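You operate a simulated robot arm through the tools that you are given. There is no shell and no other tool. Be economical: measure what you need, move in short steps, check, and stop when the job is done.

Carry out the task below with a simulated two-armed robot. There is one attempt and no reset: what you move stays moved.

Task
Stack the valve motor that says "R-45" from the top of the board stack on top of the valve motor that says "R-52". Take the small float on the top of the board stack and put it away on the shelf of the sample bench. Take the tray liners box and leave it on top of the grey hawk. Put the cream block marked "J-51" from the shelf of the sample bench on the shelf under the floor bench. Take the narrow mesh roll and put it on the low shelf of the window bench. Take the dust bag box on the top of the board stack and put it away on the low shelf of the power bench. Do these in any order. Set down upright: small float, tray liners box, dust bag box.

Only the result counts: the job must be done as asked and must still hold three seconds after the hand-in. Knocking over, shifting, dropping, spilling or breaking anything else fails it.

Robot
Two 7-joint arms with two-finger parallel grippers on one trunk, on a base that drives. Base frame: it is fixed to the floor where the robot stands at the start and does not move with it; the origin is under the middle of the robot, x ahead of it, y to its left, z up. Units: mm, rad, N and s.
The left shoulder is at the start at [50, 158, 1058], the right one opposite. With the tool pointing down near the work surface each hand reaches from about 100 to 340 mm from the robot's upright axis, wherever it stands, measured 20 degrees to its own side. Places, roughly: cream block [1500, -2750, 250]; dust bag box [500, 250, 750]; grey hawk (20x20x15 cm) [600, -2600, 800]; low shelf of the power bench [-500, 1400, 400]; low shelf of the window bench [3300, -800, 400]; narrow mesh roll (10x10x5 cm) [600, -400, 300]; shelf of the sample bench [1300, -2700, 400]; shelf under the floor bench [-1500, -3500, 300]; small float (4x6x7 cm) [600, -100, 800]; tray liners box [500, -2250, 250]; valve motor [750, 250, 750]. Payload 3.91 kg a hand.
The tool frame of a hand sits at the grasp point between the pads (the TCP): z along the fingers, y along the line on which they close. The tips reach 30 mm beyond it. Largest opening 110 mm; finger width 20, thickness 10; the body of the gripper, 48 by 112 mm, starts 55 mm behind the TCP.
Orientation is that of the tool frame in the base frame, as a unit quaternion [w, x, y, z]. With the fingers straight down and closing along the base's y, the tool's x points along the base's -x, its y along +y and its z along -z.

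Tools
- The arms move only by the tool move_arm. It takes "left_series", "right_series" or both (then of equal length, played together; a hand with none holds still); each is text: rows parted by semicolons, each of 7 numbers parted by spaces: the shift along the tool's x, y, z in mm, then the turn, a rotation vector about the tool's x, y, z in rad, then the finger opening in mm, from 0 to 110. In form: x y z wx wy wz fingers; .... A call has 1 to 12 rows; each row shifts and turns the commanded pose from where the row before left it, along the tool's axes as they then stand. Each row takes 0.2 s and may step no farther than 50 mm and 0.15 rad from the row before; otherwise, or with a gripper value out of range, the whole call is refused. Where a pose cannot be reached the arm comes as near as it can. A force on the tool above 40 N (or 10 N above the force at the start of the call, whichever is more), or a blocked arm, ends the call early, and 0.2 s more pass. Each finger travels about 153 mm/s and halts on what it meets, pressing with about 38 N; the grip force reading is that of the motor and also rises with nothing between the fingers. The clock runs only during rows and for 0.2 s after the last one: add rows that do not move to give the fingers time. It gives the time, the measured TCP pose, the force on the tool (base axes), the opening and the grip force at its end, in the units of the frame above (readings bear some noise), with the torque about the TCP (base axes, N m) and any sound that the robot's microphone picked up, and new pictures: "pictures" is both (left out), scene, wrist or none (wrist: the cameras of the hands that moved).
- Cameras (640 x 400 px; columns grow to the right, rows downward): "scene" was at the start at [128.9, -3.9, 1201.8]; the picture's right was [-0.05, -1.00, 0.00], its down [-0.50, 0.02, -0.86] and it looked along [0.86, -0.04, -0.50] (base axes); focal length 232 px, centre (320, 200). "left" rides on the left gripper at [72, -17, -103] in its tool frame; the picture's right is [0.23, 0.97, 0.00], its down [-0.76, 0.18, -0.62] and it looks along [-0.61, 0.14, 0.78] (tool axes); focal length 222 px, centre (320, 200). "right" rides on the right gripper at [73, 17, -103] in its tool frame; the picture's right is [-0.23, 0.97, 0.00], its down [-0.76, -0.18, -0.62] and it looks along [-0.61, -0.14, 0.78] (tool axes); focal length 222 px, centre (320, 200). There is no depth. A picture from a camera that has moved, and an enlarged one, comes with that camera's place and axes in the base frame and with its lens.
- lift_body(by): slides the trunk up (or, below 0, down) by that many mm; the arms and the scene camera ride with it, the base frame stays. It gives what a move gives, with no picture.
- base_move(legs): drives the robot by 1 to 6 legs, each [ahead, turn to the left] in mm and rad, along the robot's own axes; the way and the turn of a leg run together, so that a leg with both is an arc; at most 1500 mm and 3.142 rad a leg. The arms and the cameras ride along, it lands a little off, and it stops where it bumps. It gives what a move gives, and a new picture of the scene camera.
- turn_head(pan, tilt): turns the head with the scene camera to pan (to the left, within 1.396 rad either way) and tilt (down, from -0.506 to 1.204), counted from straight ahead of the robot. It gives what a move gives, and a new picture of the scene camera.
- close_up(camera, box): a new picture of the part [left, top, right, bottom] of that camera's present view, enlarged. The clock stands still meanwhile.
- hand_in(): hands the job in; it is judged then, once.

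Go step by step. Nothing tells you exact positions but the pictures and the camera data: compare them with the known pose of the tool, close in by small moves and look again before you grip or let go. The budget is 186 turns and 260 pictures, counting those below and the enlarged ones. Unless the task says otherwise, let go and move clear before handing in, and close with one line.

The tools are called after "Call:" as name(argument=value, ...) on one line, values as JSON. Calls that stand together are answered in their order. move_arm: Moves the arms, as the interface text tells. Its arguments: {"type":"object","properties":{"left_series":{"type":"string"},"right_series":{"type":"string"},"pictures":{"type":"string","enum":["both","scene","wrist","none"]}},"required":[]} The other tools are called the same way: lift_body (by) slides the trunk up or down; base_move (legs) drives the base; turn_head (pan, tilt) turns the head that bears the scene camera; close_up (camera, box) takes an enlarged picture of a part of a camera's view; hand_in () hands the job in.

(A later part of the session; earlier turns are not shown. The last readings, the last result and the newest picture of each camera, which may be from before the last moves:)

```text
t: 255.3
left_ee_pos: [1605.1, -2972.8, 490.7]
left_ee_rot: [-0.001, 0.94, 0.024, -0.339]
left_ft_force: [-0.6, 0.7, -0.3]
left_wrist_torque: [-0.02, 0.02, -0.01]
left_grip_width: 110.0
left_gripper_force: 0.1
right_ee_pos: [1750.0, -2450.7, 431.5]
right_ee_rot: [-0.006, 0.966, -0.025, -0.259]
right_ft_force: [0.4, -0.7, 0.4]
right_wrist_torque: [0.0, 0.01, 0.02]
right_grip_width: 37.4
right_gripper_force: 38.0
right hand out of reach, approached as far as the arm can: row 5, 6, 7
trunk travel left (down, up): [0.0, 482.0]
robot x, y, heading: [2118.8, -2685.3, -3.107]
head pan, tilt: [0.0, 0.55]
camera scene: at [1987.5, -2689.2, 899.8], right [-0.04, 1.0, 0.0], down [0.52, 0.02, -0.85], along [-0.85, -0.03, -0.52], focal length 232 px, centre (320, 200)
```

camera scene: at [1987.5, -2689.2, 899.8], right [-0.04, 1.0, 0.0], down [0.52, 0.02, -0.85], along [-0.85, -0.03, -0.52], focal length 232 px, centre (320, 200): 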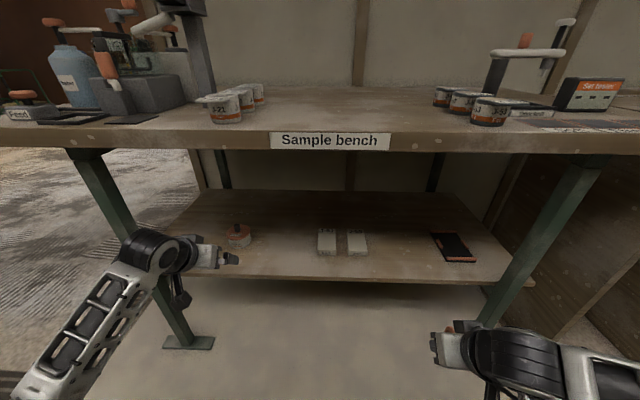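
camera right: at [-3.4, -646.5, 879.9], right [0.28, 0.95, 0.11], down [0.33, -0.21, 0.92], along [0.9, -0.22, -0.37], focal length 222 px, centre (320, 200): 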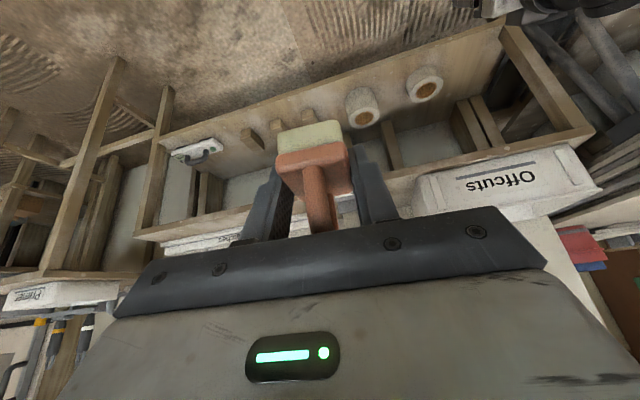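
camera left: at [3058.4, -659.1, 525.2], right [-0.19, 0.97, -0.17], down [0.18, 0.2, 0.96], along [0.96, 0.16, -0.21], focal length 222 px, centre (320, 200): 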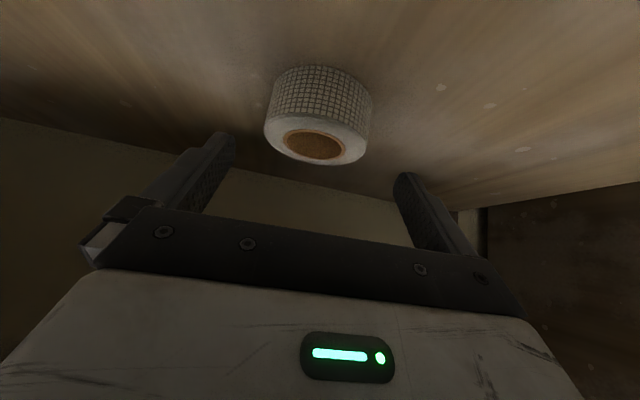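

J-51 is the left block, at about (1365, -2683). I'll draw the left hand back so it stays clear, then drive forward with the float.

Call:
move_arm(left_series="35 0 -28 0 0 0 110; 35 0 -28 0 0 0 110; 35 0 -28 0 0 0 110; 35 0 -28 0 0 0 110", pictures="none")

Call:
base_move(legs=[[190, -0.035]])

```text
t: 256.3
left_ee_pos: [1783.5, -2965.3, 488.1]
left_ee_rot: [-0.001, 0.94, 0.024, -0.339]
left_ft_force: [-0.1, 0.1, -1.2]
left_wrist_torque: [0.02, 0.01, -0.04]
left_grip_width: 110.1
left_gripper_force: 0.0
right_ee_pos: [1749.0, -2449.9, 430.8]
right_ee_rot: [-0.006, 0.966, -0.024, -0.258]
right_ft_force: [-0.6, 0.0, -0.9]
right_wrist_torque: [0.03, -0.03, -0.02]
right_grip_width: 37.1
right_gripper_force: 38.4
trunk travel left (down, up): [0.0, 482.0]
robot x, y, heading: [2121.0, -2687.4, -3.101]
head pan, tilt: [0.0, 0.55]
```

```text
t: 257.9
left_ee_pos: [1585.0, -2958.1, 487.8]
left_ee_rot: [-0.007, 0.941, 0.007, -0.339]
left_ft_force: [0.9, -0.2, 0.1]
left_wrist_torque: [0.01, 0.01, 0.03]
left_grip_width: 110.0
left_gripper_force: 0.2
right_ee_pos: [1569.5, -2441.1, 432.7]
right_ee_rot: [-0.011, 0.965, -0.042, -0.258]
right_ft_force: [-0.7, -0.7, -1.2]
right_wrist_torque: [0.01, 0.03, 0.01]
right_grip_width: 37.2
right_gripper_force: 38.2
trunk travel left (down, up): [0.0, 482.0]
robot x, y, heading: [1931.3, -2685.3, -3.136]
head pan, tilt: [0.0, 0.55]
camera scene: at [1799.3, -2688.9, 899.8], right [-0.01, 1.0, 0.0], down [0.52, 0.0, -0.85], along [-0.85, 0.0, -0.52], focal length 232 px, centre (320, 200)
```

scene: 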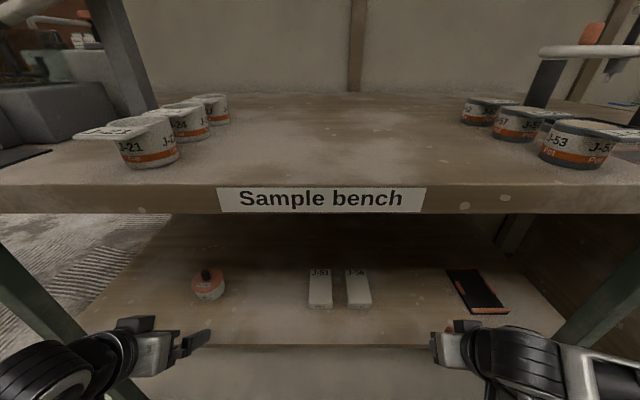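

The shelf front is confirmed at (1511, z 322) with a free stretch at y about -2440. I'll slide the float in and lower it.

Call:
move_arm(right_series="-34 3.5 20 0 0 0 20; -34 3.5 20 0 0 0 20; -34 3.5 20 0 0 0 20; -34 3.5 20 0 0 0 20; 12 0 21 0 0 0 20; 9 0 15 0 0 0 20; 0 0 0 0 0 0 20")

```text
t: 259.5
left_ee_pos: [1586.2, -2958.6, 487.8]
left_ee_rot: [-0.007, 0.941, 0.007, -0.339]
left_ft_force: [0.0, -0.1, 1.0]
left_wrist_torque: [-0.01, -0.01, -0.01]
left_grip_width: 110.1
left_gripper_force: 0.0
right_ee_pos: [1412.2, -2441.7, 388.8]
right_ee_rot: [-0.01, 0.965, -0.042, -0.257]
right_ft_force: [0.2, -0.3, -0.9]
right_wrist_torque: [-0.01, 0.01, 0.0]
right_grip_width: 37.2
right_gripper_force: 38.3
trunk travel left (down, up): [0.0, 482.0]
robot x, y, heading: [1930.5, -2690.2, -3.134]
head pan, tilt: [0.0, 0.55]
camera scene: at [1799.2, -2688.9, 899.8], right [-0.01, 1.0, 0.0], down [0.52, 0.0, -0.85], along [-0.85, 0.0, -0.52], focal length 232 px, centre (320, 200)
camera right: at [1523.8, -2468.4, 440.2], right [-0.28, -0.95, 0.12], down [-0.33, 0.21, 0.92], along [-0.9, 0.22, -0.38], focal length 222 px, centre (320, 200)
```

scene: 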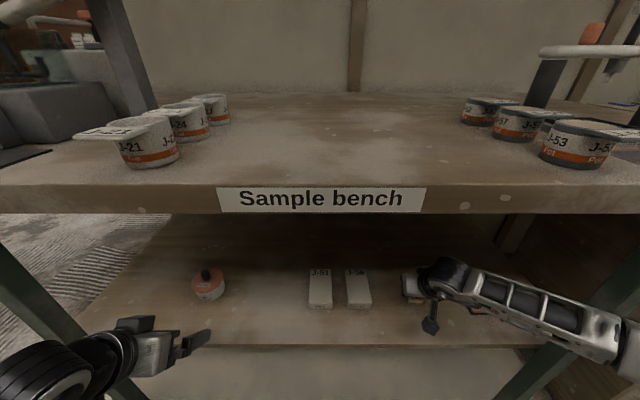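
right: 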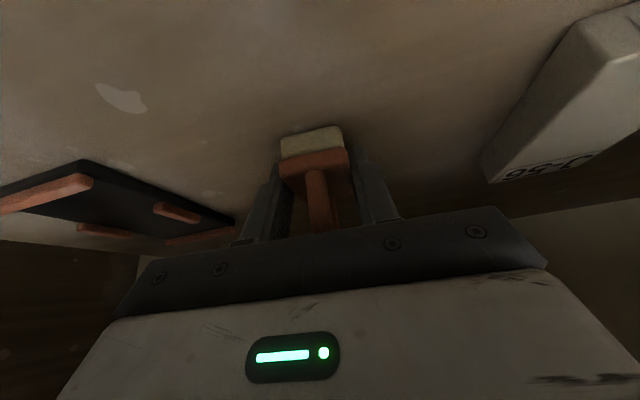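

Call:
move_arm(right_series="3 0 5 0 0 0 20; 2 0 3.5 0 0 0 20; 1.5 0 2.6 0 0 0 20; 1.5 0 2.6 0 0 0 20; 0 0 0 0 0 0 20", pictures="none")

Call:
move_arm(right_series="1 0 1.7 0 0 0 20; 1 0 1.7 0 0 0 20; 1 0 1.7 0 0 0 20; 0 0 0 0 0 0 20", pictures="none")

```text
t: 260.2
left_ee_pos: [1586.2, -2956.7, 486.9]
left_ee_rot: [-0.008, 0.941, 0.007, -0.339]
left_ft_force: [-0.4, -0.2, -0.1]
left_wrist_torque: [0.03, 0.01, -0.06]
left_grip_width: 110.1
left_gripper_force: 0.1
right_ee_pos: [1407.6, -2442.9, 384.7]
right_ee_rot: [-0.009, 0.963, -0.041, -0.266]
right_ft_force: [2.7, 0.3, 13.9]
right_wrist_torque: [-0.01, -0.32, 0.04]
right_grip_width: 37.3
right_gripper_force: 38.3
trunk travel left (down, up): [0.0, 482.0]
robot x, y, heading: [1934.8, -2691.4, -3.134]
head pan, tilt: [0.0, 0.55]
stopped in row 3 (right hand): the force on the tool passed its limit at 48 N (the readings are from after the stop); the commanded pose is now the measured one
```

```text
t: 260.9
left_ee_pos: [1585.7, -2958.4, 487.1]
left_ee_rot: [-0.008, 0.941, 0.007, -0.339]
left_ft_force: [0.9, 0.0, 0.5]
left_wrist_torque: [0.0, 0.04, 0.0]
left_grip_width: 109.9
left_gripper_force: 0.1
right_ee_pos: [1406.4, -2443.7, 384.1]
right_ee_rot: [-0.008, 0.962, -0.041, -0.271]
right_ft_force: [1.9, 0.7, 13.3]
right_wrist_torque: [0.07, -0.3, 0.01]
right_grip_width: 37.0
right_gripper_force: 37.9
trunk travel left (down, up): [0.0, 482.0]
robot x, y, heading: [1927.5, -2686.4, -3.13]
head pan, tilt: [0.0, 0.55]
stopped in row 3 (right hand): the force on the tool passed its limit at 43 N (the readings are from after the stop); the commanded pose is now the measured one
```

Contact with the shelf. I'll ease up 1 mm, open and withdraw along the fingers.

Call:
move_arm(right_series="0 0 0 0 0.015 0 20; 0 0 0 0 0 0 45; 0 0 0 0 0 0 70; 0 0 0 0 0 0 70; 0 0 -25 0 0 0 70; 0 0 -40 0 0 0 70; 0 0 -40 0 0 0 70", pictures="wrist")

```text
t: 262.5
left_ee_pos: [1585.4, -2958.2, 488.1]
left_ee_rot: [-0.008, 0.941, 0.006, -0.339]
left_ft_force: [-0.1, 0.3, 0.4]
left_wrist_torque: [-0.01, 0.0, -0.04]
left_grip_width: 110.1
left_gripper_force: 0.1
right_ee_pos: [1461.4, -2445.2, 471.5]
right_ee_rot: [-0.009, 0.965, -0.043, -0.258]
right_ft_force: [-0.5, 0.0, -0.2]
right_wrist_torque: [0.01, -0.01, 0.01]
right_grip_width: 69.9
right_gripper_force: 0.1
trunk travel left (down, up): [0.0, 482.0]
robot x, y, heading: [1934.1, -2689.3, -3.136]
head pan, tilt: [0.0, 0.55]
camera right: at [1573.6, -2471.4, 524.2], right [-0.28, -0.95, 0.12], down [-0.33, 0.21, 0.92], along [-0.9, 0.22, -0.37], focal length 222 px, centre (320, 200)
```

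right: 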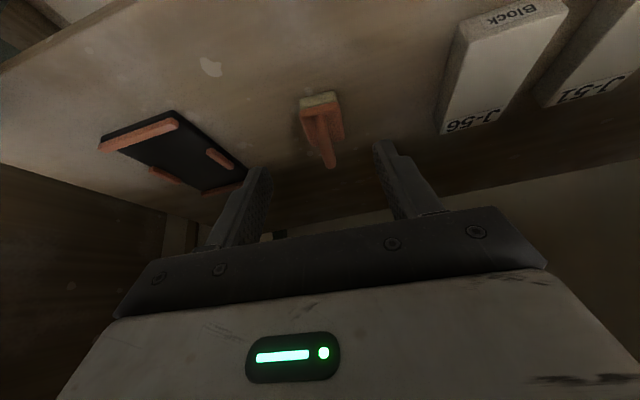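

The float stands upright on the sample shelf. I'll move the right hand across to J-51, squaring its yaw.

Call:
move_arm(right_series="0 46 0 -0.03 0 -0.05 90; 0 46 0 -0.03 0 -0.05 100; 0 46 0 0 0 0 100; 0 46 0 0 0 0 100; 0 46 0 0 0 0 100; 0 6 0 0 0 0 100")

Call:
close_up(camera="scene", box=[270, 240, 450, 340])

```text
t: 263.9
left_ee_pos: [1585.1, -2957.9, 488.8]
left_ee_rot: [-0.009, 0.941, 0.006, -0.339]
left_ft_force: [-1.1, 0.1, 0.0]
left_wrist_torque: [0.0, 0.02, -0.02]
left_grip_width: 110.0
left_gripper_force: 0.1
right_ee_pos: [1459.3, -2681.9, 473.9]
right_ee_rot: [0.008, 0.965, 0.014, -0.26]
right_ft_force: [0.6, -0.3, -1.1]
right_wrist_torque: [-0.03, 0.02, -0.01]
right_grip_width: 100.1
right_gripper_force: 0.0
trunk travel left (down, up): [0.0, 482.0]
robot x, y, heading: [1934.4, -2689.1, -3.138]
head pan, tilt: [0.0, 0.55]
camera scene: at [1799.7, -2688.8, 899.8], right [0.0, 1.0, 0.0], down [0.52, 0.0, -0.85], along [-0.85, 0.0, -0.52], focal length 232 px, centre (320, 200)
camera right: at [1574.1, -2695.9, 526.2], right [-0.17, -0.98, 0.12], down [-0.35, 0.17, 0.92], along [-0.92, 0.11, -0.37], focal length 222 px, centre (320, 200)
```

scene: 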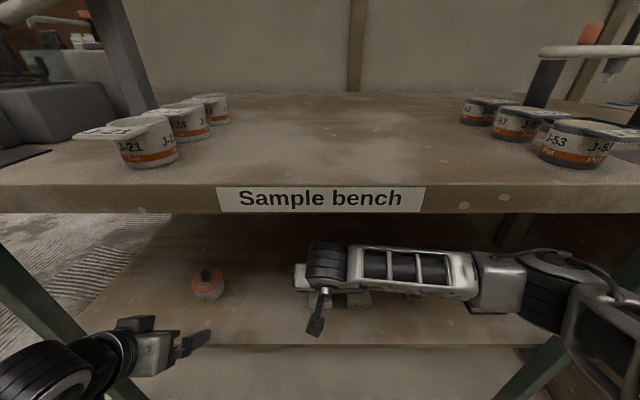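
right: 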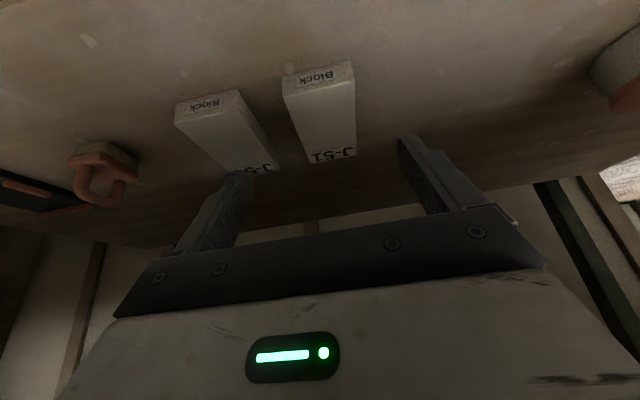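

```text
3.56 times, centred on (360, 290) of scene
camera zoom: at [1799.7, -2688.8, 899.8], right [0.0, 1.0, 0.0], down [0.52, 0.0, -0.85], along [-0.85, 0.0, -0.52], focal length 826 px, centre (178, -120)
```

zoom: 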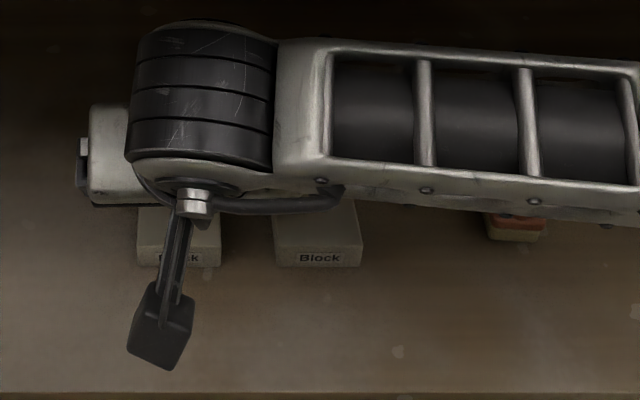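

J-51's centre is near (1377, -2691), aligned with x and about 61 mm wide. I'll approach over it.

Call:
move_arm(right_series="-20 3.5 37 0 0 0 90; -20 3.5 37 0.022 0 0.039 90; 0 0 0 0 0 0 90", pictures="wrist")

```text
t: 264.7
left_ee_pos: [1585.7, -2957.2, 487.9]
left_ee_rot: [-0.009, 0.941, 0.006, -0.339]
left_ft_force: [-0.5, -0.4, 0.3]
left_wrist_torque: [0.01, -0.01, 0.01]
left_grip_width: 109.9
left_gripper_force: 0.0
right_ee_pos: [1388.6, -2693.4, 431.3]
right_ee_rot: [0.002, 0.966, -0.008, -0.26]
right_ft_force: [0.0, 0.5, 0.5]
right_wrist_torque: [0.02, 0.0, -0.02]
right_grip_width: 89.8
right_gripper_force: 0.0
trunk travel left (down, up): [0.0, 482.0]
robot x, y, heading: [1928.5, -2689.0, -3.138]
head pan, tilt: [0.0, 0.55]
camera right: at [1502.7, -2711.2, 482.6], right [-0.21, -0.97, 0.12], down [-0.34, 0.19, 0.92], along [-0.92, 0.15, -0.37], focal length 222 px, centre (320, 200)
```

right: 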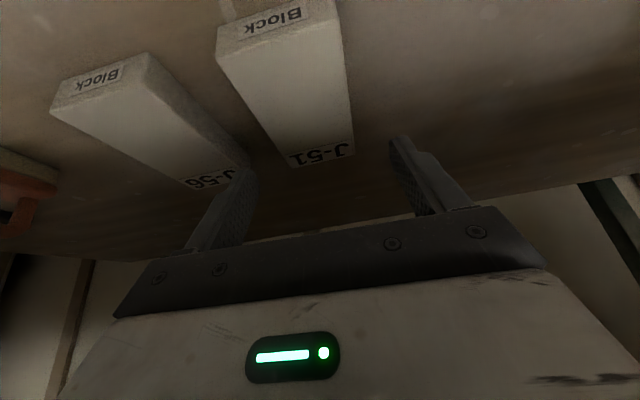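

Call:
move_arm(right_series="12 -3 21 0 0 0 90; 9 0 16 0 0 0 90; 0 0 0 0 0 0 90", pictures="wrist")

```text
t: 265.5
left_ee_pos: [1586.0, -2958.4, 487.7]
left_ee_rot: [-0.008, 0.941, 0.006, -0.338]
left_ft_force: [-0.1, -0.8, 0.4]
left_wrist_torque: [-0.01, -0.01, 0.04]
left_grip_width: 109.9
left_gripper_force: 0.0
right_ee_pos: [1388.0, -2689.9, 388.3]
right_ee_rot: [0.001, 0.965, -0.009, -0.261]
right_ft_force: [0.3, -0.8, 0.5]
right_wrist_torque: [0.0, -0.03, 0.01]
right_grip_width: 90.1
right_gripper_force: 0.1
trunk travel left (down, up): [0.0, 482.0]
robot x, y, heading: [1929.5, -2686.3, -3.142]
head pan, tilt: [0.0, 0.55]
camera right: at [1501.5, -2708.0, 440.0], right [-0.21, -0.97, 0.12], down [-0.34, 0.19, 0.92], along [-0.92, 0.15, -0.37], focal length 222 px, centre (320, 200)
```

right: 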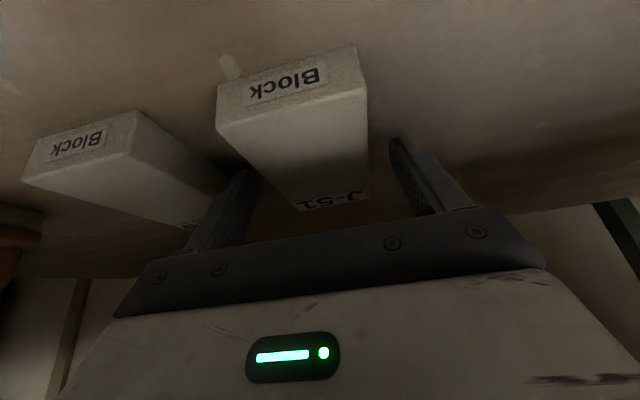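

Call:
move_arm(right_series="2.5 0 4.3 0 0 0 90; 0 0 0 0 0 0 70; 0 0 0 0 0 0 45; 0 0 0 0 0 0 45; 0 0 0 0 0 0 45", pictures="wrist")

```text
t: 266.7
left_ee_pos: [1585.3, -2959.1, 489.1]
left_ee_rot: [-0.007, 0.941, 0.008, -0.339]
left_ft_force: [-0.6, 1.4, -0.6]
left_wrist_torque: [0.01, 0.0, -0.03]
left_grip_width: 110.1
left_gripper_force: 0.0
right_ee_pos: [1387.1, -2688.8, 386.0]
right_ee_rot: [0.002, 0.965, -0.008, -0.263]
right_ft_force: [-4.0, 3.3, 13.8]
right_wrist_torque: [0.59, 0.38, 0.1]
right_grip_width: 59.2
right_gripper_force: 38.7
trunk travel left (down, up): [0.0, 482.0]
robot x, y, heading: [1932.2, -2690.6, -3.137]
head pan, tilt: [0.0, 0.55]
camera right: at [1500.5, -2707.5, 436.7], right [-0.21, -0.97, 0.12], down [-0.34, 0.19, 0.92], along [-0.92, 0.15, -0.37], focal length 222 px, centre (320, 200)
```

right: 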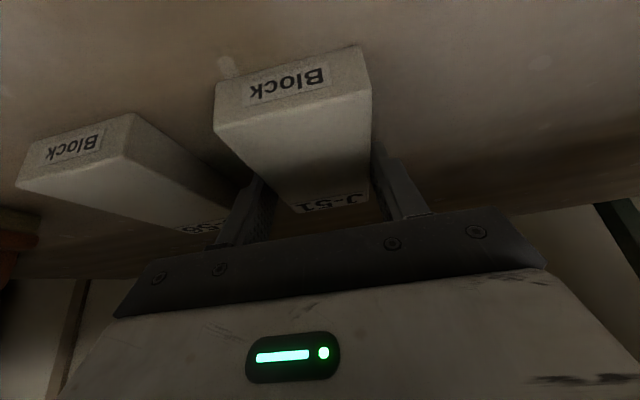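

Gripped at 59 mm. I'll lift and check.

Call:
move_arm(right_series="-5 0 -9 0 0 0 45; -15 0 -26 0 0 0 45; -15 0 -26 0 0 0 45; 0 0 0 0 0 0 45", pictures="wrist")

```text
t: 267.7
left_ee_pos: [1584.4, -2957.3, 487.2]
left_ee_rot: [-0.008, 0.941, 0.006, -0.339]
left_ft_force: [0.2, -0.2, -1.1]
left_wrist_torque: [-0.01, -0.02, 0.01]
left_grip_width: 110.0
left_gripper_force: 0.1
right_ee_pos: [1388.9, -2687.7, 453.9]
right_ee_rot: [0.002, 0.966, -0.009, -0.26]
right_ft_force: [-0.2, 0.7, -1.9]
right_wrist_torque: [0.0, 0.03, -0.02]
right_grip_width: 59.6
right_gripper_force: 37.9
trunk travel left (down, up): [0.0, 482.0]
robot x, y, heading: [1927.3, -2689.4, -3.134]
head pan, tilt: [0.0, 0.55]
camera right: at [1502.3, -2706.2, 506.2], right [-0.21, -0.97, 0.12], down [-0.34, 0.19, 0.92], along [-0.92, 0.15, -0.37], focal length 222 px, centre (320, 200)
```

right: 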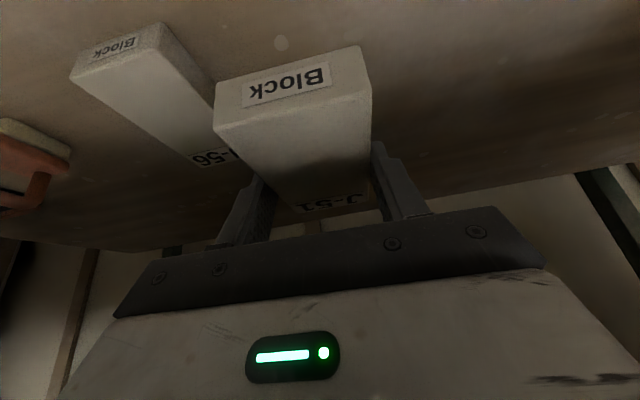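

J-51 is held. I'll back out, raise up and go round via the passage beyond the sample bench.

Call:
base_move(legs=[[-300, 0]])

Call:
lift_body(by=300)

Call:
base_move(legs=[[0, 1.57], [1010, 0], [0, -1.57]])

```text
t: 269.7
left_ee_pos: [1884.3, -2956.2, 487.6]
left_ee_rot: [-0.007, 0.941, 0.007, -0.339]
left_ft_force: [-0.6, -0.7, 0.5]
left_wrist_torque: [-0.01, 0.03, 0.01]
left_grip_width: 110.1
left_gripper_force: 0.0
right_ee_pos: [1686.9, -2686.9, 454.2]
right_ee_rot: [0.002, 0.965, -0.008, -0.261]
right_ft_force: [0.2, 0.3, -1.8]
right_wrist_torque: [-0.03, 0.04, -0.01]
right_grip_width: 59.6
right_gripper_force: 38.5
trunk travel left (down, up): [0.0, 482.0]
robot x, y, heading: [2229.9, -2689.0, -3.142]
head pan, tilt: [0.0, 0.55]
camera scene: at [2098.7, -2687.5, 899.8], right [0.0, 1.0, 0.0], down [0.52, 0.0, -0.85], along [-0.85, 0.0, -0.52], focal length 232 px, centre (320, 200)
```

scene: 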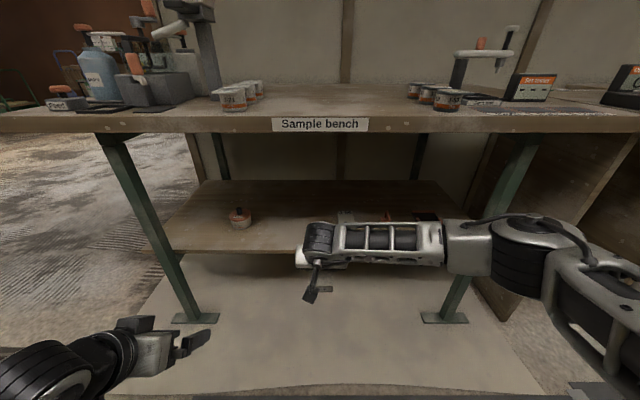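

```text
t: 272.7
left_ee_pos: [1885.4, -2956.8, 788.5]
left_ee_rot: [-0.008, 0.941, 0.006, -0.338]
left_ft_force: [-0.1, -0.3, 0.7]
left_wrist_torque: [0.01, 0.02, 0.0]
left_grip_width: 109.8
left_gripper_force: 0.1
right_ee_pos: [1686.1, -2686.8, 754.1]
right_ee_rot: [0.002, 0.966, -0.008, -0.26]
right_ft_force: [-0.1, -0.1, -1.6]
right_wrist_torque: [-0.02, 0.04, -0.02]
right_grip_width: 59.5
right_gripper_force: 37.7
trunk travel left (down, up): [-300.0, 182.0]
robot x, y, heading: [2230.4, -2689.1, -3.139]
head pan, tilt: [0.0, 0.55]
```

```text
t: 285.5
left_ee_pos: [1873.2, -3955.6, 788.0]
left_ee_rot: [-0.009, 0.941, 0.003, -0.338]
left_ft_force: [0.4, 0.6, -0.1]
left_wrist_torque: [-0.01, -0.04, 0.02]
left_grip_width: 109.9
left_gripper_force: 0.0
right_ee_pos: [1678.7, -3685.4, 754.7]
right_ee_rot: [0.001, 0.965, -0.012, -0.261]
right_ft_force: [-0.1, 0.1, -0.9]
right_wrist_torque: [-0.03, 0.01, 0.02]
right_grip_width: 59.3
right_gripper_force: 38.1
trunk travel left (down, up): [-300.0, 182.0]
robot x, y, heading: [2218.2, -3691.1, 3.138]
head pan, tilt: [0.0, 0.55]
camera scene: at [2089.1, -3688.9, 1199.8], right [0.0, 1.0, 0.0], down [0.52, 0.0, -0.85], along [-0.85, 0.0, -0.52], focal length 232 px, centre (320, 200)
```

scene: 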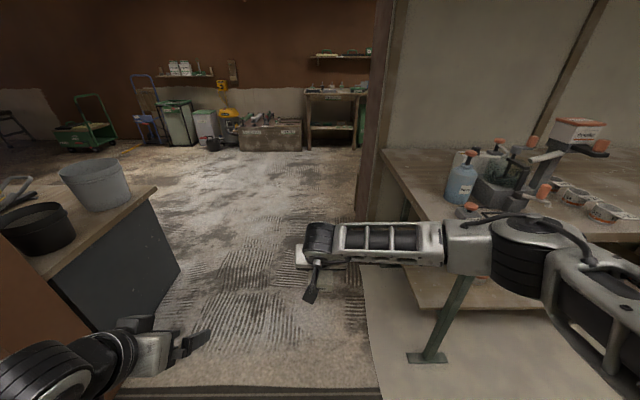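

The passage is clear. I'll tuck the left hand in and drive through to the floor bench.

Call:
move_arm(left_series="0 -45 0 0 0 0 100; 0 -45 0 0 0 0 100; 0 -30 0 0 0 0 100", pictures="none")

Call:
base_move(legs=[[0, 0.035], [1300, 0], [0, -0.19], [1350, 0], [0, 0.158]])

```text
t: 286.3
left_ee_pos: [1867.6, -3835.2, 787.0]
left_ee_rot: [-0.009, 0.941, 0.003, -0.339]
left_ft_force: [0.2, -0.2, 0.1]
left_wrist_torque: [-0.02, 0.0, -0.01]
left_grip_width: 99.9
left_gripper_force: 0.0
left hand out of reach, approached as far as the arm can: row 1
right_ee_pos: [1677.0, -3685.7, 754.4]
right_ee_rot: [0.001, 0.966, -0.011, -0.26]
right_ft_force: [-0.5, -0.4, -1.4]
right_wrist_torque: [0.02, 0.0, -0.02]
right_grip_width: 59.3
right_gripper_force: 38.0
trunk travel left (down, up): [-300.0, 182.0]
robot x, y, heading: [2223.0, -3685.8, 3.141]
head pan, tilt: [0.0, 0.55]
```

```text
t: 294.0
left_ee_pos: [555.9, -3826.9, 785.8]
left_ee_rot: [-0.034, 0.939, -0.062, -0.336]
left_ft_force: [-0.4, 0.4, 0.2]
left_wrist_torque: [0.02, 0.03, 0.01]
left_grip_width: 99.7
left_gripper_force: 0.1
right_ee_pos: [395.7, -3682.4, 759.3]
right_ee_rot: [-0.003, 0.964, -0.054, -0.26]
right_ft_force: [-0.9, 0.5, -1.4]
right_wrist_torque: [-0.05, -0.03, -0.02]
right_grip_width: 59.4
right_gripper_force: 38.2
trunk travel left (down, up): [-300.0, 182.0]
robot x, y, heading: [926.4, -3734.7, 3.006]
head pan, tilt: [0.0, 0.55]
stopped in leg 3: the robot was blocked; the commanded pose is now the measured one
camera scene: at [793.4, -3717.9, 1199.8], right [0.13, 0.99, 0.01], down [0.52, -0.06, -0.85], along [-0.84, 0.12, -0.52], focal length 232 px, centre (320, 200)
```

scene: 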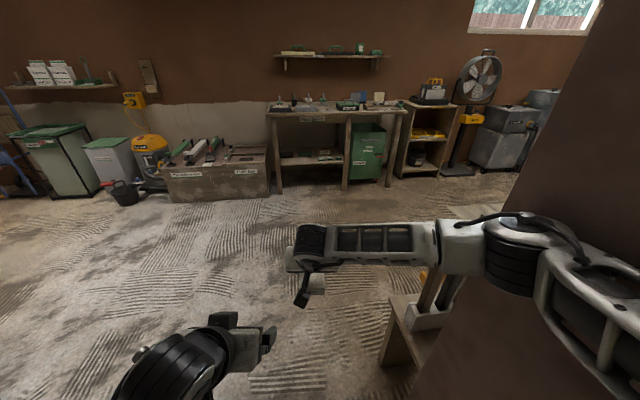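

The right elbow brushed the wall end. I'll turn back left, go straight until past it, then look again.

Call:
base_move(legs=[[0, 0.17], [900, 0]])

Call:
turn_head(pan=-1.1, tilt=0.55)

```text
t: 299.4
left_ee_pos: [-321.8, -3910.7, 785.7]
left_ee_rot: [-0.004, 0.941, 0.014, -0.339]
left_ft_force: [0.1, 0.0, -0.4]
left_wrist_torque: [0.0, -0.01, 0.0]
left_grip_width: 99.7
left_gripper_force: 0.0
right_ee_pos: [-504.8, -3789.5, 758.0]
right_ee_rot: [0.018, 0.965, 0.02, -0.261]
right_ft_force: [0.2, -0.3, -1.0]
right_wrist_torque: [-0.02, -0.02, -0.03]
right_grip_width: 59.6
right_gripper_force: 37.8
trunk travel left (down, up): [-300.0, 182.0]
robot x, y, heading: [29.7, -3758.4, -3.117]
head pan, tilt: [0.0, 0.55]
camera scene: at [-104.2, -3760.5, 1199.8], right [-0.03, 1.0, 0.0], down [0.52, 0.01, -0.85], along [-0.85, -0.02, -0.52], focal length 232 px, centre (320, 200)
```

scene: 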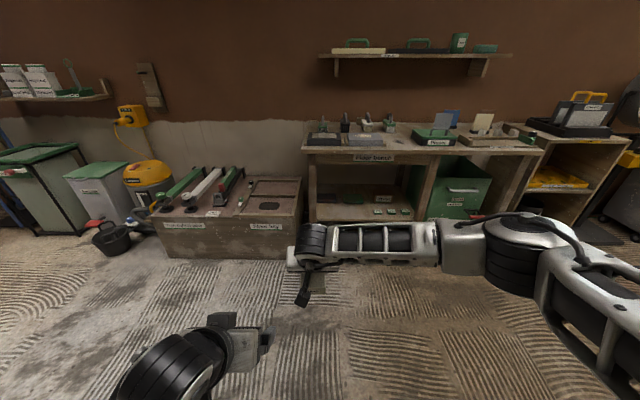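

```text
t: 300.7
left_ee_pos: [-321.5, -3910.8, 787.3]
left_ee_rot: [-0.005, 0.941, 0.014, -0.338]
left_ft_force: [0.4, -0.5, -0.7]
left_wrist_torque: [-0.03, 0.0, 0.05]
left_grip_width: 99.9
left_gripper_force: 0.0
right_ee_pos: [-504.3, -3788.2, 757.2]
right_ee_rot: [0.018, 0.965, 0.02, -0.26]
right_ft_force: [-0.4, -0.3, -0.8]
right_wrist_torque: [0.01, -0.04, -0.05]
right_grip_width: 59.5
right_gripper_force: 37.7
trunk travel left (down, up): [-300.0, 182.0]
robot x, y, heading: [28.5, -3760.9, -3.113]
head pan, tilt: [-1.1, 0.55]
camera scene: at [-57.4, -3679.2, 1199.8], right [0.88, 0.48, 0.0], down [0.25, -0.46, -0.85], along [-0.41, 0.75, -0.52], focal length 232 px, centre (320, 200)
```

scene: 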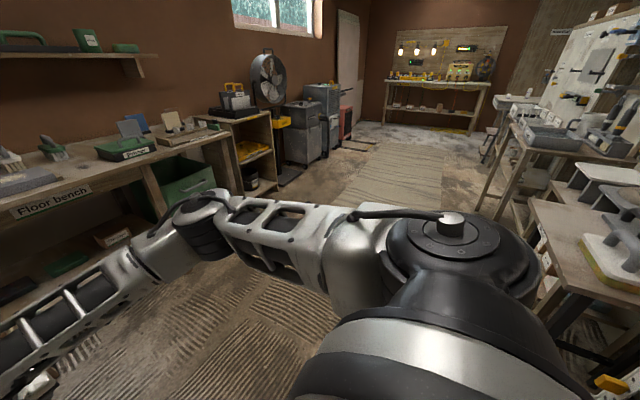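

The floor bench is ahead; its low shelf is at about z=300, with its front at x about -1314. I'll enlarge it to find a free spot.

Call:
turn_head(pan=0.15, tilt=0.45)

Call:
close_up(camera="scene", box=[320, 120, 500, 240])

```text
t: 302.1
left_ee_pos: [-321.8, -3910.1, 786.6]
left_ee_rot: [-0.004, 0.941, 0.015, -0.338]
left_ft_force: [-0.6, -0.1, 0.5]
left_wrist_torque: [0.03, -0.02, -0.01]
left_grip_width: 100.0
left_gripper_force: 0.0
right_ee_pos: [-504.1, -3789.6, 758.5]
right_ee_rot: [0.018, 0.965, 0.019, -0.26]
right_ft_force: [0.1, 0.7, -0.7]
right_wrist_torque: [-0.01, 0.03, 0.01]
right_grip_width: 59.5
right_gripper_force: 38.2
trunk travel left (down, up): [-300.0, 182.0]
robot x, y, heading: [26.4, -3761.0, -3.112]
head pan, tilt: [0.15, 0.45]
camera scene: at [-104.9, -3774.2, 1208.8], right [-0.18, 0.98, 0.0], down [0.43, 0.08, -0.9], along [-0.89, -0.16, -0.44], focal length 232 px, centre (320, 200)
```

scene: 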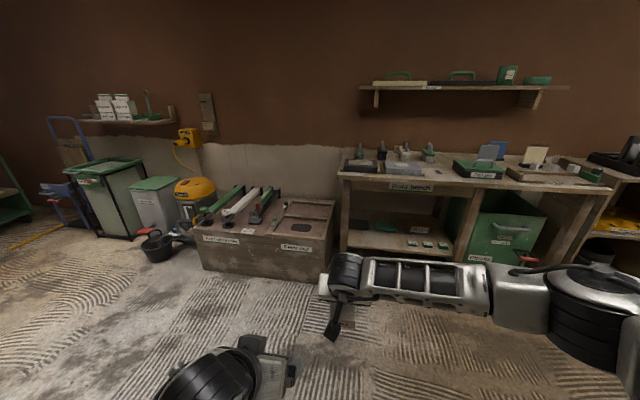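

```text
3.33 times, centred on (410, 180) of scene
camera zoom: at [-104.9, -3774.2, 1208.8], right [-0.18, 0.98, 0.0], down [0.43, 0.08, -0.9], along [-0.89, -0.16, -0.44], focal length 774 px, centre (20, 267)
```

zoom: 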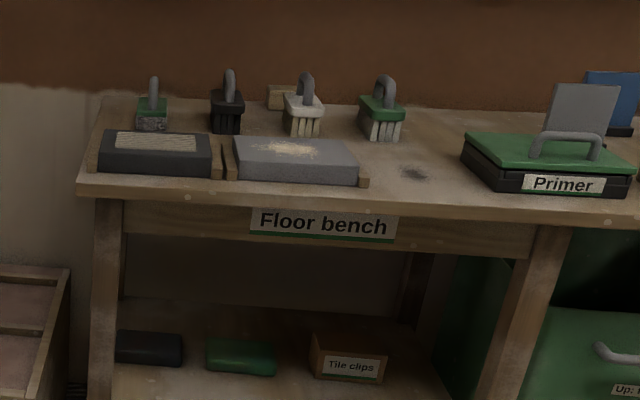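

Call:
close_up(camera="scene", box=[330, 190, 480, 270])

```text
4.27 times, centred on (405, 230) of scene
camera zoom: at [-104.9, -3774.2, 1208.8], right [-0.18, 0.98, 0.0], down [0.43, 0.08, -0.9], along [-0.89, -0.16, -0.44], focal length 991 px, centre (-43, 72)
```

zoom: 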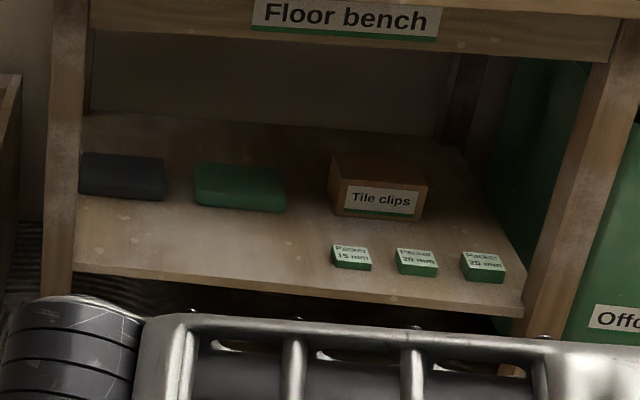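

There's a free spot at the shelf's front left, around (-1400, -3620). I'll raise the left hand out of the way and set up an approach angled 0.4 rad so the right elbow clears the bench.

Call:
move_arm(left_series="-29 0 -37 0 0 0 100; -29 0 -37 0 0 0 100; -29 0 -37 0 0 0 100; -29 0 -37 0 0 0 100; -29 0 -37 0 0 0 100; -29 0 -37 0 0 0 100; -29 0 -37 0 0 0 100; -29 0 -37 0 0 0 100", pictures="none")

Call:
base_move(legs=[[0, 0.231], [672, 0], [0, -0.66]])

Call:
lift_body(by=-300)

```text
t: 303.1
left_ee_pos: [-346.8, -3975.0, 880.4]
left_ee_rot: [0.154, 0.932, -0.011, -0.328]
left_ft_force: [0.4, 0.8, 0.1]
left_wrist_torque: [-0.01, 0.01, -0.02]
left_grip_width: 100.2
left_gripper_force: 0.0
left hand out of reach, approached as far as the arm can: row 1, 2, 3, 4
right_ee_pos: [-504.3, -3790.4, 758.8]
right_ee_rot: [0.018, 0.965, 0.021, -0.259]
right_ft_force: [0.9, 1.1, -0.9]
right_wrist_torque: [0.0, -0.02, -0.01]
right_grip_width: 59.2
right_gripper_force: 38.0
trunk travel left (down, up): [-300.0, 182.0]
robot x, y, heading: [29.4, -3756.9, -3.115]
head pan, tilt: [0.15, 0.45]
stopped in row 4 (left hand): the arm was blocked; the commanded pose is now the measured one
```

```text
t: 309.4
left_ee_pos: [-1057.4, -3976.3, 880.6]
left_ee_rot: [0.082, 0.909, -0.207, -0.353]
left_ft_force: [-0.2, -0.2, -0.8]
left_wrist_torque: [-0.04, 0.05, 0.01]
left_grip_width: 99.7
left_gripper_force: 0.1
right_ee_pos: [-1124.2, -3742.9, 758.4]
right_ee_rot: [-0.037, 0.948, -0.183, -0.258]
right_ft_force: [0.4, -0.4, -0.9]
right_wrist_torque: [-0.03, 0.0, 0.01]
right_grip_width: 59.7
right_gripper_force: 37.6
trunk travel left (down, up): [-300.0, 182.0]
robot x, y, heading: [-627.7, -3931.4, 2.748]
head pan, tilt: [0.15, 0.45]
camera scene: at [-753.9, -3894.0, 1208.8], right [0.24, 0.97, 0.0], down [0.42, -0.11, -0.9], along [-0.87, 0.22, -0.44], focal length 232 px, centre (320, 200)
```

scene: 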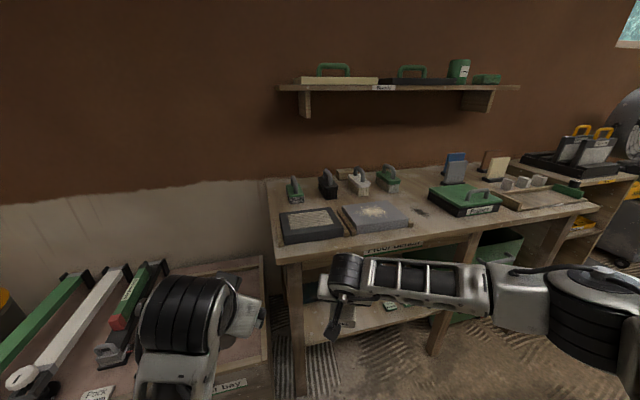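

```text
t: 312.6
left_ee_pos: [-1059.2, -3973.6, 757.7]
left_ee_rot: [0.083, 0.909, -0.208, -0.351]
left_ft_force: [-0.3, -0.7, -0.2]
left_wrist_torque: [-0.02, 0.02, -0.02]
left_grip_width: 100.1
left_gripper_force: 0.1
right_ee_pos: [-1123.5, -3743.3, 634.1]
right_ee_rot: [-0.037, 0.948, -0.183, -0.258]
right_ft_force: [0.1, 1.0, -2.3]
right_wrist_torque: [0.0, 0.01, 0.0]
right_grip_width: 59.8
right_gripper_force: 37.9
trunk travel left (down, up): [-168.0, 314.0]
robot x, y, heading: [-627.1, -3932.0, 2.745]
head pan, tilt: [0.15, 0.45]
stopped: the arm was blocked; the commanded pose is now the measured one
```

Lowering was blocked, probably the left arm over the crate. I'll raise back a little and look.

Call:
lift_body(by=100)

Call:
turn_head(pan=0.8, tilt=0.8)

```text
t: 313.9
left_ee_pos: [-1058.4, -3975.4, 850.2]
left_ee_rot: [0.082, 0.909, -0.208, -0.353]
left_ft_force: [0.0, 0.4, 0.6]
left_wrist_torque: [-0.01, -0.02, -0.07]
left_grip_width: 100.2
left_gripper_force: 0.1
right_ee_pos: [-1124.1, -3743.7, 726.6]
right_ee_rot: [-0.037, 0.948, -0.183, -0.258]
right_ft_force: [0.7, 0.2, -1.8]
right_wrist_torque: [-0.03, -0.04, 0.03]
right_grip_width: 59.4
right_gripper_force: 38.2
trunk travel left (down, up): [-268.0, 214.0]
robot x, y, heading: [-627.7, -3932.2, 2.747]
head pan, tilt: [0.15, 0.45]
```

```text
t: 314.9
left_ee_pos: [-1058.1, -3974.6, 851.8]
left_ee_rot: [0.081, 0.908, -0.207, -0.354]
left_ft_force: [1.3, 0.2, -0.2]
left_wrist_torque: [0.01, -0.01, 0.0]
left_grip_width: 99.9
left_gripper_force: 0.0
right_ee_pos: [-1124.1, -3743.7, 726.6]
right_ee_rot: [-0.037, 0.948, -0.183, -0.258]
right_ft_force: [0.3, 1.1, -2.1]
right_wrist_torque: [0.01, -0.01, 0.02]
right_grip_width: 59.6
right_gripper_force: 37.6
trunk travel left (down, up): [-268.0, 214.0]
robot x, y, heading: [-630.7, -3934.6, 2.746]
head pan, tilt: [0.799, 0.799]
camera scene: at [-739.0, -3948.0, 1146.9], right [-0.39, 0.92, 0.0], down [0.66, 0.28, -0.7], along [-0.64, -0.27, -0.72], focal length 232 px, centre (320, 200)
```

scene: 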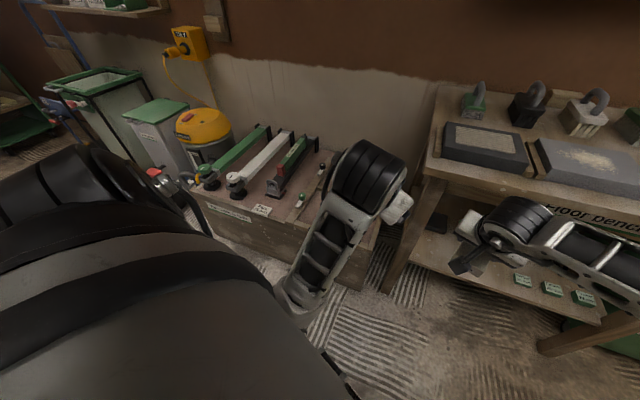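

The crate's fine; the left arm is folded awkwardly. I'll swing it outward and then up, away from everything.

Call:
move_arm(left_series="-6 31 17 0 0 0 100; -6 31 17 0 0 0 100; -6 31 17 0 0 0 100; -24 12 -29 0 0 0 100; -24 12 -29 0 0 0 100; -24 12 -29 0 0 0 100; -24 12 -29 0 0 0 100; -24 12 -29 0 0 0 100; -24 12 -29 0 0 0 100; -24 12 -29 0 0 0 100; -24 12 -29 0 0 0 100", pictures="scene")

```text
t: 317.3
left_ee_pos: [-1179.3, -4066.3, 1149.5]
left_ee_rot: [0.082, 0.909, -0.207, -0.352]
left_ft_force: [0.7, 0.3, 0.7]
left_wrist_torque: [-0.01, -0.01, -0.01]
left_grip_width: 100.0
left_gripper_force: 0.1
left hand out of reach, approached as far as the arm can: row 6, 7, 8, 9
right_ee_pos: [-1124.7, -3743.3, 727.0]
right_ee_rot: [-0.037, 0.948, -0.184, -0.258]
right_ft_force: [-0.5, -0.6, -0.7]
right_wrist_torque: [0.01, -0.03, 0.04]
right_grip_width: 59.5
right_gripper_force: 38.5
trunk travel left (down, up): [-268.0, 214.0]
robot x, y, heading: [-627.4, -3930.1, 2.747]
head pan, tilt: [0.799, 0.799]
camera scene: at [-738.8, -3948.1, 1146.8], right [-0.39, 0.92, 0.0], down [0.66, 0.28, -0.7], along [-0.64, -0.27, -0.72], focal length 232 px, centre (320, 200)
```

scene: 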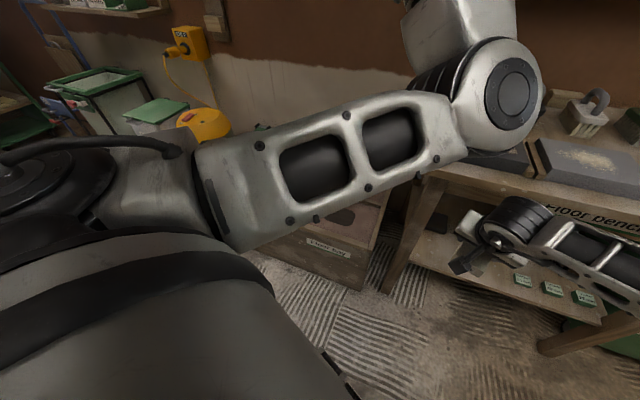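

The left hand is now high and clear. I'll lower the trunk again.

Call:
lift_body(by=-268)

Call:
turn_head(pan=0.0, tilt=0.6)

```text
t: 320.1
left_ee_pos: [-1180.7, -4066.2, 880.3]
left_ee_rot: [0.082, 0.909, -0.207, -0.353]
left_ft_force: [-0.1, 0.5, -0.1]
left_wrist_torque: [-0.06, -0.02, 0.02]
left_grip_width: 100.0
left_gripper_force: 0.1
right_ee_pos: [-1123.6, -3742.4, 458.9]
right_ee_rot: [-0.036, 0.948, -0.183, -0.258]
right_ft_force: [-0.3, 0.6, -1.3]
right_wrist_torque: [-0.02, 0.04, -0.05]
right_grip_width: 59.4
right_gripper_force: 38.1
trunk travel left (down, up): [0.0, 482.0]
robot x, y, heading: [-624.7, -3931.1, 2.741]
head pan, tilt: [0.799, 0.799]
```

```text
t: 321.2
left_ee_pos: [-1180.5, -4066.5, 880.5]
left_ee_rot: [0.082, 0.909, -0.207, -0.353]
left_ft_force: [-0.3, 0.6, -0.2]
left_wrist_torque: [-0.01, 0.02, 0.03]
left_grip_width: 99.9
left_gripper_force: 0.1
right_ee_pos: [-1124.7, -3742.3, 458.6]
right_ee_rot: [-0.037, 0.948, -0.183, -0.259]
right_ft_force: [0.4, 0.8, -1.3]
right_wrist_torque: [0.01, 0.0, 0.01]
right_grip_width: 59.5
right_gripper_force: 37.4
trunk travel left (down, up): [0.0, 482.0]
robot x, y, heading: [-626.8, -3933.6, 2.745]
head pan, tilt: [0.0, 0.6]
camera scene: at [-746.3, -3882.4, 895.7], right [0.39, 0.92, 0.0], down [0.52, -0.22, -0.82], along [-0.76, 0.32, -0.57], focal length 232 px, centre (320, 200)
```

scene: 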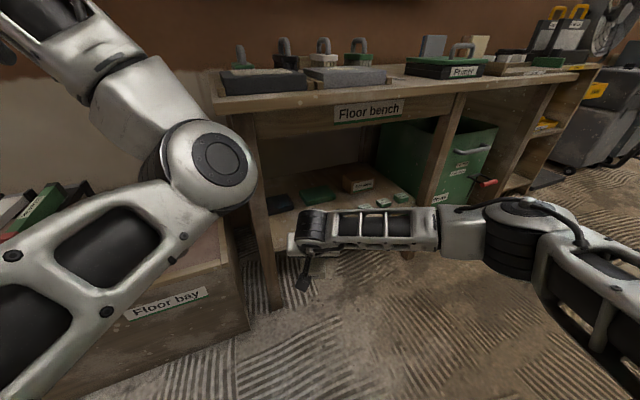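

With this left-arm pose its elbow would meet the bench corner. I'll back off and bring the left hand to the low tucked pose that worked at the sample bench.

Call:
base_move(legs=[[-220, 0]])

Call:
move_arm(left_series="39 -19.5 17 0 0 0 100; 39 -19.5 17 0 0 0 100; 39 -19.5 17 0 0 0 100; 39 -19.5 17 0 0 0 100; 39 -19.5 17 0 0 0 100; 39 -19.5 17 0 0 0 100; 39 -19.5 17 0 0 0 100; 39 -19.5 17 0 0 0 100; 39 -19.5 17 0 0 0 100", pictures="none")

```text
t: 322.9
left_ee_pos: [-978.5, -4149.9, 881.7]
left_ee_rot: [0.081, 0.908, -0.207, -0.354]
left_ft_force: [0.1, -0.1, -0.6]
left_wrist_torque: [-0.03, 0.02, 0.02]
left_grip_width: 99.7
left_gripper_force: 0.0
right_ee_pos: [-920.9, -3828.2, 459.7]
right_ee_rot: [-0.037, 0.948, -0.184, -0.258]
right_ft_force: [0.8, -0.3, -1.8]
right_wrist_torque: [0.01, 0.01, -0.01]
right_grip_width: 59.4
right_gripper_force: 38.3
trunk travel left (down, up): [0.0, 482.0]
robot x, y, heading: [-423.0, -4015.7, 2.745]
head pan, tilt: [0.0, 0.6]
camera scene: at [-542.9, -3967.3, 895.7], right [0.39, 0.92, 0.0], down [0.52, -0.22, -0.82], along [-0.76, 0.32, -0.57], focal length 232 px, centre (320, 200)
```

scene: 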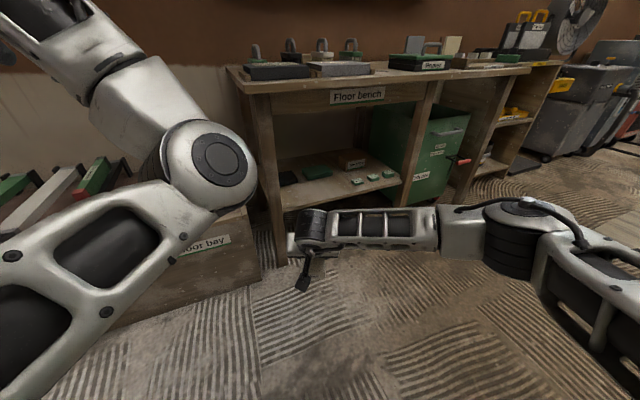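

```text
t: 324.4
left_ee_pos: [-930.0, -4161.8, 707.2]
left_ee_rot: [0.068, 0.856, -0.177, -0.481]
left_ft_force: [-0.1, 0.2, -1.4]
left_wrist_torque: [0.01, 0.06, 0.02]
left_grip_width: 100.1
left_gripper_force: 0.0
left hand out of reach, approached as far as the arm can: row 1, 2, 3, 4, 7
right_ee_pos: [-919.9, -3827.7, 456.4]
right_ee_rot: [-0.036, 0.948, -0.183, -0.257]
right_ft_force: [-0.1, 0.5, -1.6]
right_wrist_torque: [-0.01, 0.0, -0.01]
right_grip_width: 59.4
right_gripper_force: 38.1
trunk travel left (down, up): [0.0, 482.0]
robot x, y, heading: [-425.0, -4019.6, 2.743]
head pan, tilt: [0.0, 0.6]
stopped in row 7 (left hand): the arm was blocked; the commanded pose is now the measured one
```

Call:
move_arm(left_series="36 -13 24 0 0 0 100; 36 -13 24 0 0 0 100; 36 -13 24 0 0 0 100; 36 -13 24 0 0 0 100", pictures="scene")

```text
t: 324.9
left_ee_pos: [-948.8, -4155.8, 749.5]
left_ee_rot: [0.052, 0.794, -0.148, -0.588]
left_ft_force: [-0.9, 0.0, 0.3]
left_wrist_torque: [-0.03, 0.01, -0.02]
left_grip_width: 100.1
left_gripper_force: 0.1
left hand out of reach, approached as far as the arm can: row 1
right_ee_pos: [-920.5, -3828.8, 456.8]
right_ee_rot: [-0.037, 0.948, -0.184, -0.256]
right_ft_force: [-0.2, 0.3, -1.0]
right_wrist_torque: [0.01, 0.0, 0.04]
right_grip_width: 59.6
right_gripper_force: 38.4
trunk travel left (down, up): [0.0, 482.0]
robot x, y, heading: [-422.3, -4021.0, 2.741]
head pan, tilt: [0.0, 0.6]
stopped in row 2 (left hand): the arm was blocked; the commanded pose is now the measured one
camera scene: at [-543.1, -3966.8, 894.6], right [0.39, 0.92, 0.0], down [0.52, -0.22, -0.82], along [-0.76, 0.32, -0.57], focal length 232 px, centre (320, 200)
```

scene: 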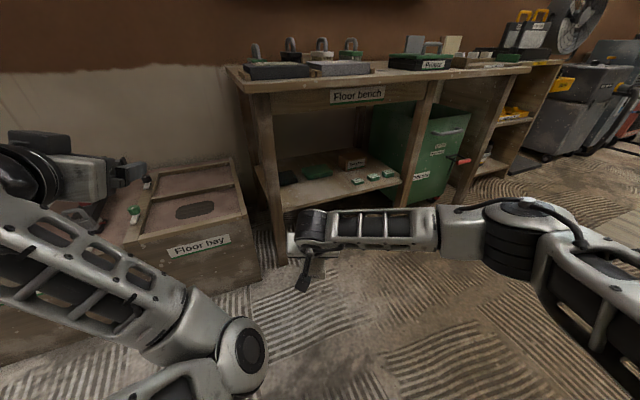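

The left elbow has folded inward. I'll raise the trunk a bit and stretch the left arm out to the side.

Call:
lift_body(by=150)

Call:
move_arm(left_series="-12 37 -15 0 0 0 100; -12 37 -15 0 0 0 100; -12 37 -15 0 0 0 100; -12 37 -15 0 0 0 100; -12 37 -15 0 0 0 100; -12 37 -15 0 0 0 100; 0 30 0 0 0 0 100; 0 30 0 0 0 0 100", pictures="scene")

```text
t: 326.7
left_ee_pos: [-948.3, -4156.0, 897.4]
left_ee_rot: [0.053, 0.796, -0.147, -0.585]
left_ft_force: [0.1, 0.4, -0.2]
left_wrist_torque: [0.01, 0.0, -0.03]
left_grip_width: 99.9
left_gripper_force: 0.0
right_ee_pos: [-920.2, -3828.4, 608.1]
right_ee_rot: [-0.038, 0.948, -0.183, -0.258]
right_ft_force: [0.1, -0.6, -0.6]
right_wrist_torque: [-0.01, 0.02, 0.04]
right_grip_width: 59.5
right_gripper_force: 37.7
trunk travel left (down, up): [-150.0, 332.0]
robot x, y, heading: [-426.9, -4018.0, 2.748]
head pan, tilt: [0.0, 0.6]
```

```text
t: 328.5
left_ee_pos: [-932.6, -4412.6, 1062.2]
left_ee_rot: [0.052, 0.796, -0.147, -0.585]
left_ft_force: [-0.4, 0.1, 0.3]
left_wrist_torque: [0.02, 0.0, -0.01]
left_grip_width: 99.9
left_gripper_force: 0.2
right_ee_pos: [-919.7, -3827.0, 608.4]
right_ee_rot: [-0.038, 0.948, -0.184, -0.257]
right_ft_force: [-0.3, -0.2, -1.9]
right_wrist_torque: [0.0, 0.0, 0.02]
right_grip_width: 59.4
right_gripper_force: 37.9
trunk travel left (down, up): [-150.0, 332.0]
robot x, y, heading: [-419.3, -4019.8, 2.743]
head pan, tilt: [0.0, 0.6]
camera scene: at [-543.0, -3967.3, 1045.7], right [0.39, 0.92, 0.0], down [0.52, -0.22, -0.82], along [-0.76, 0.32, -0.57], focal length 232 px, centre (320, 200)
```

scene: 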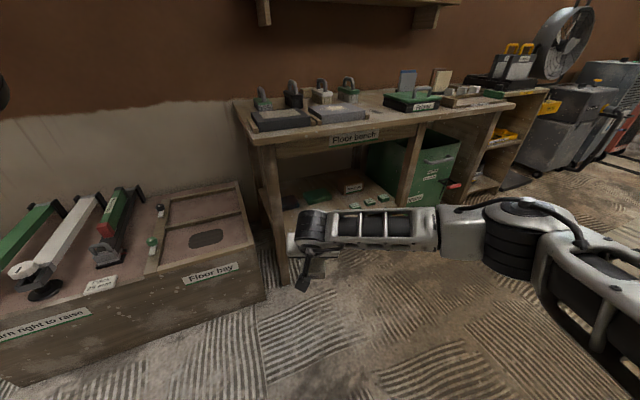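

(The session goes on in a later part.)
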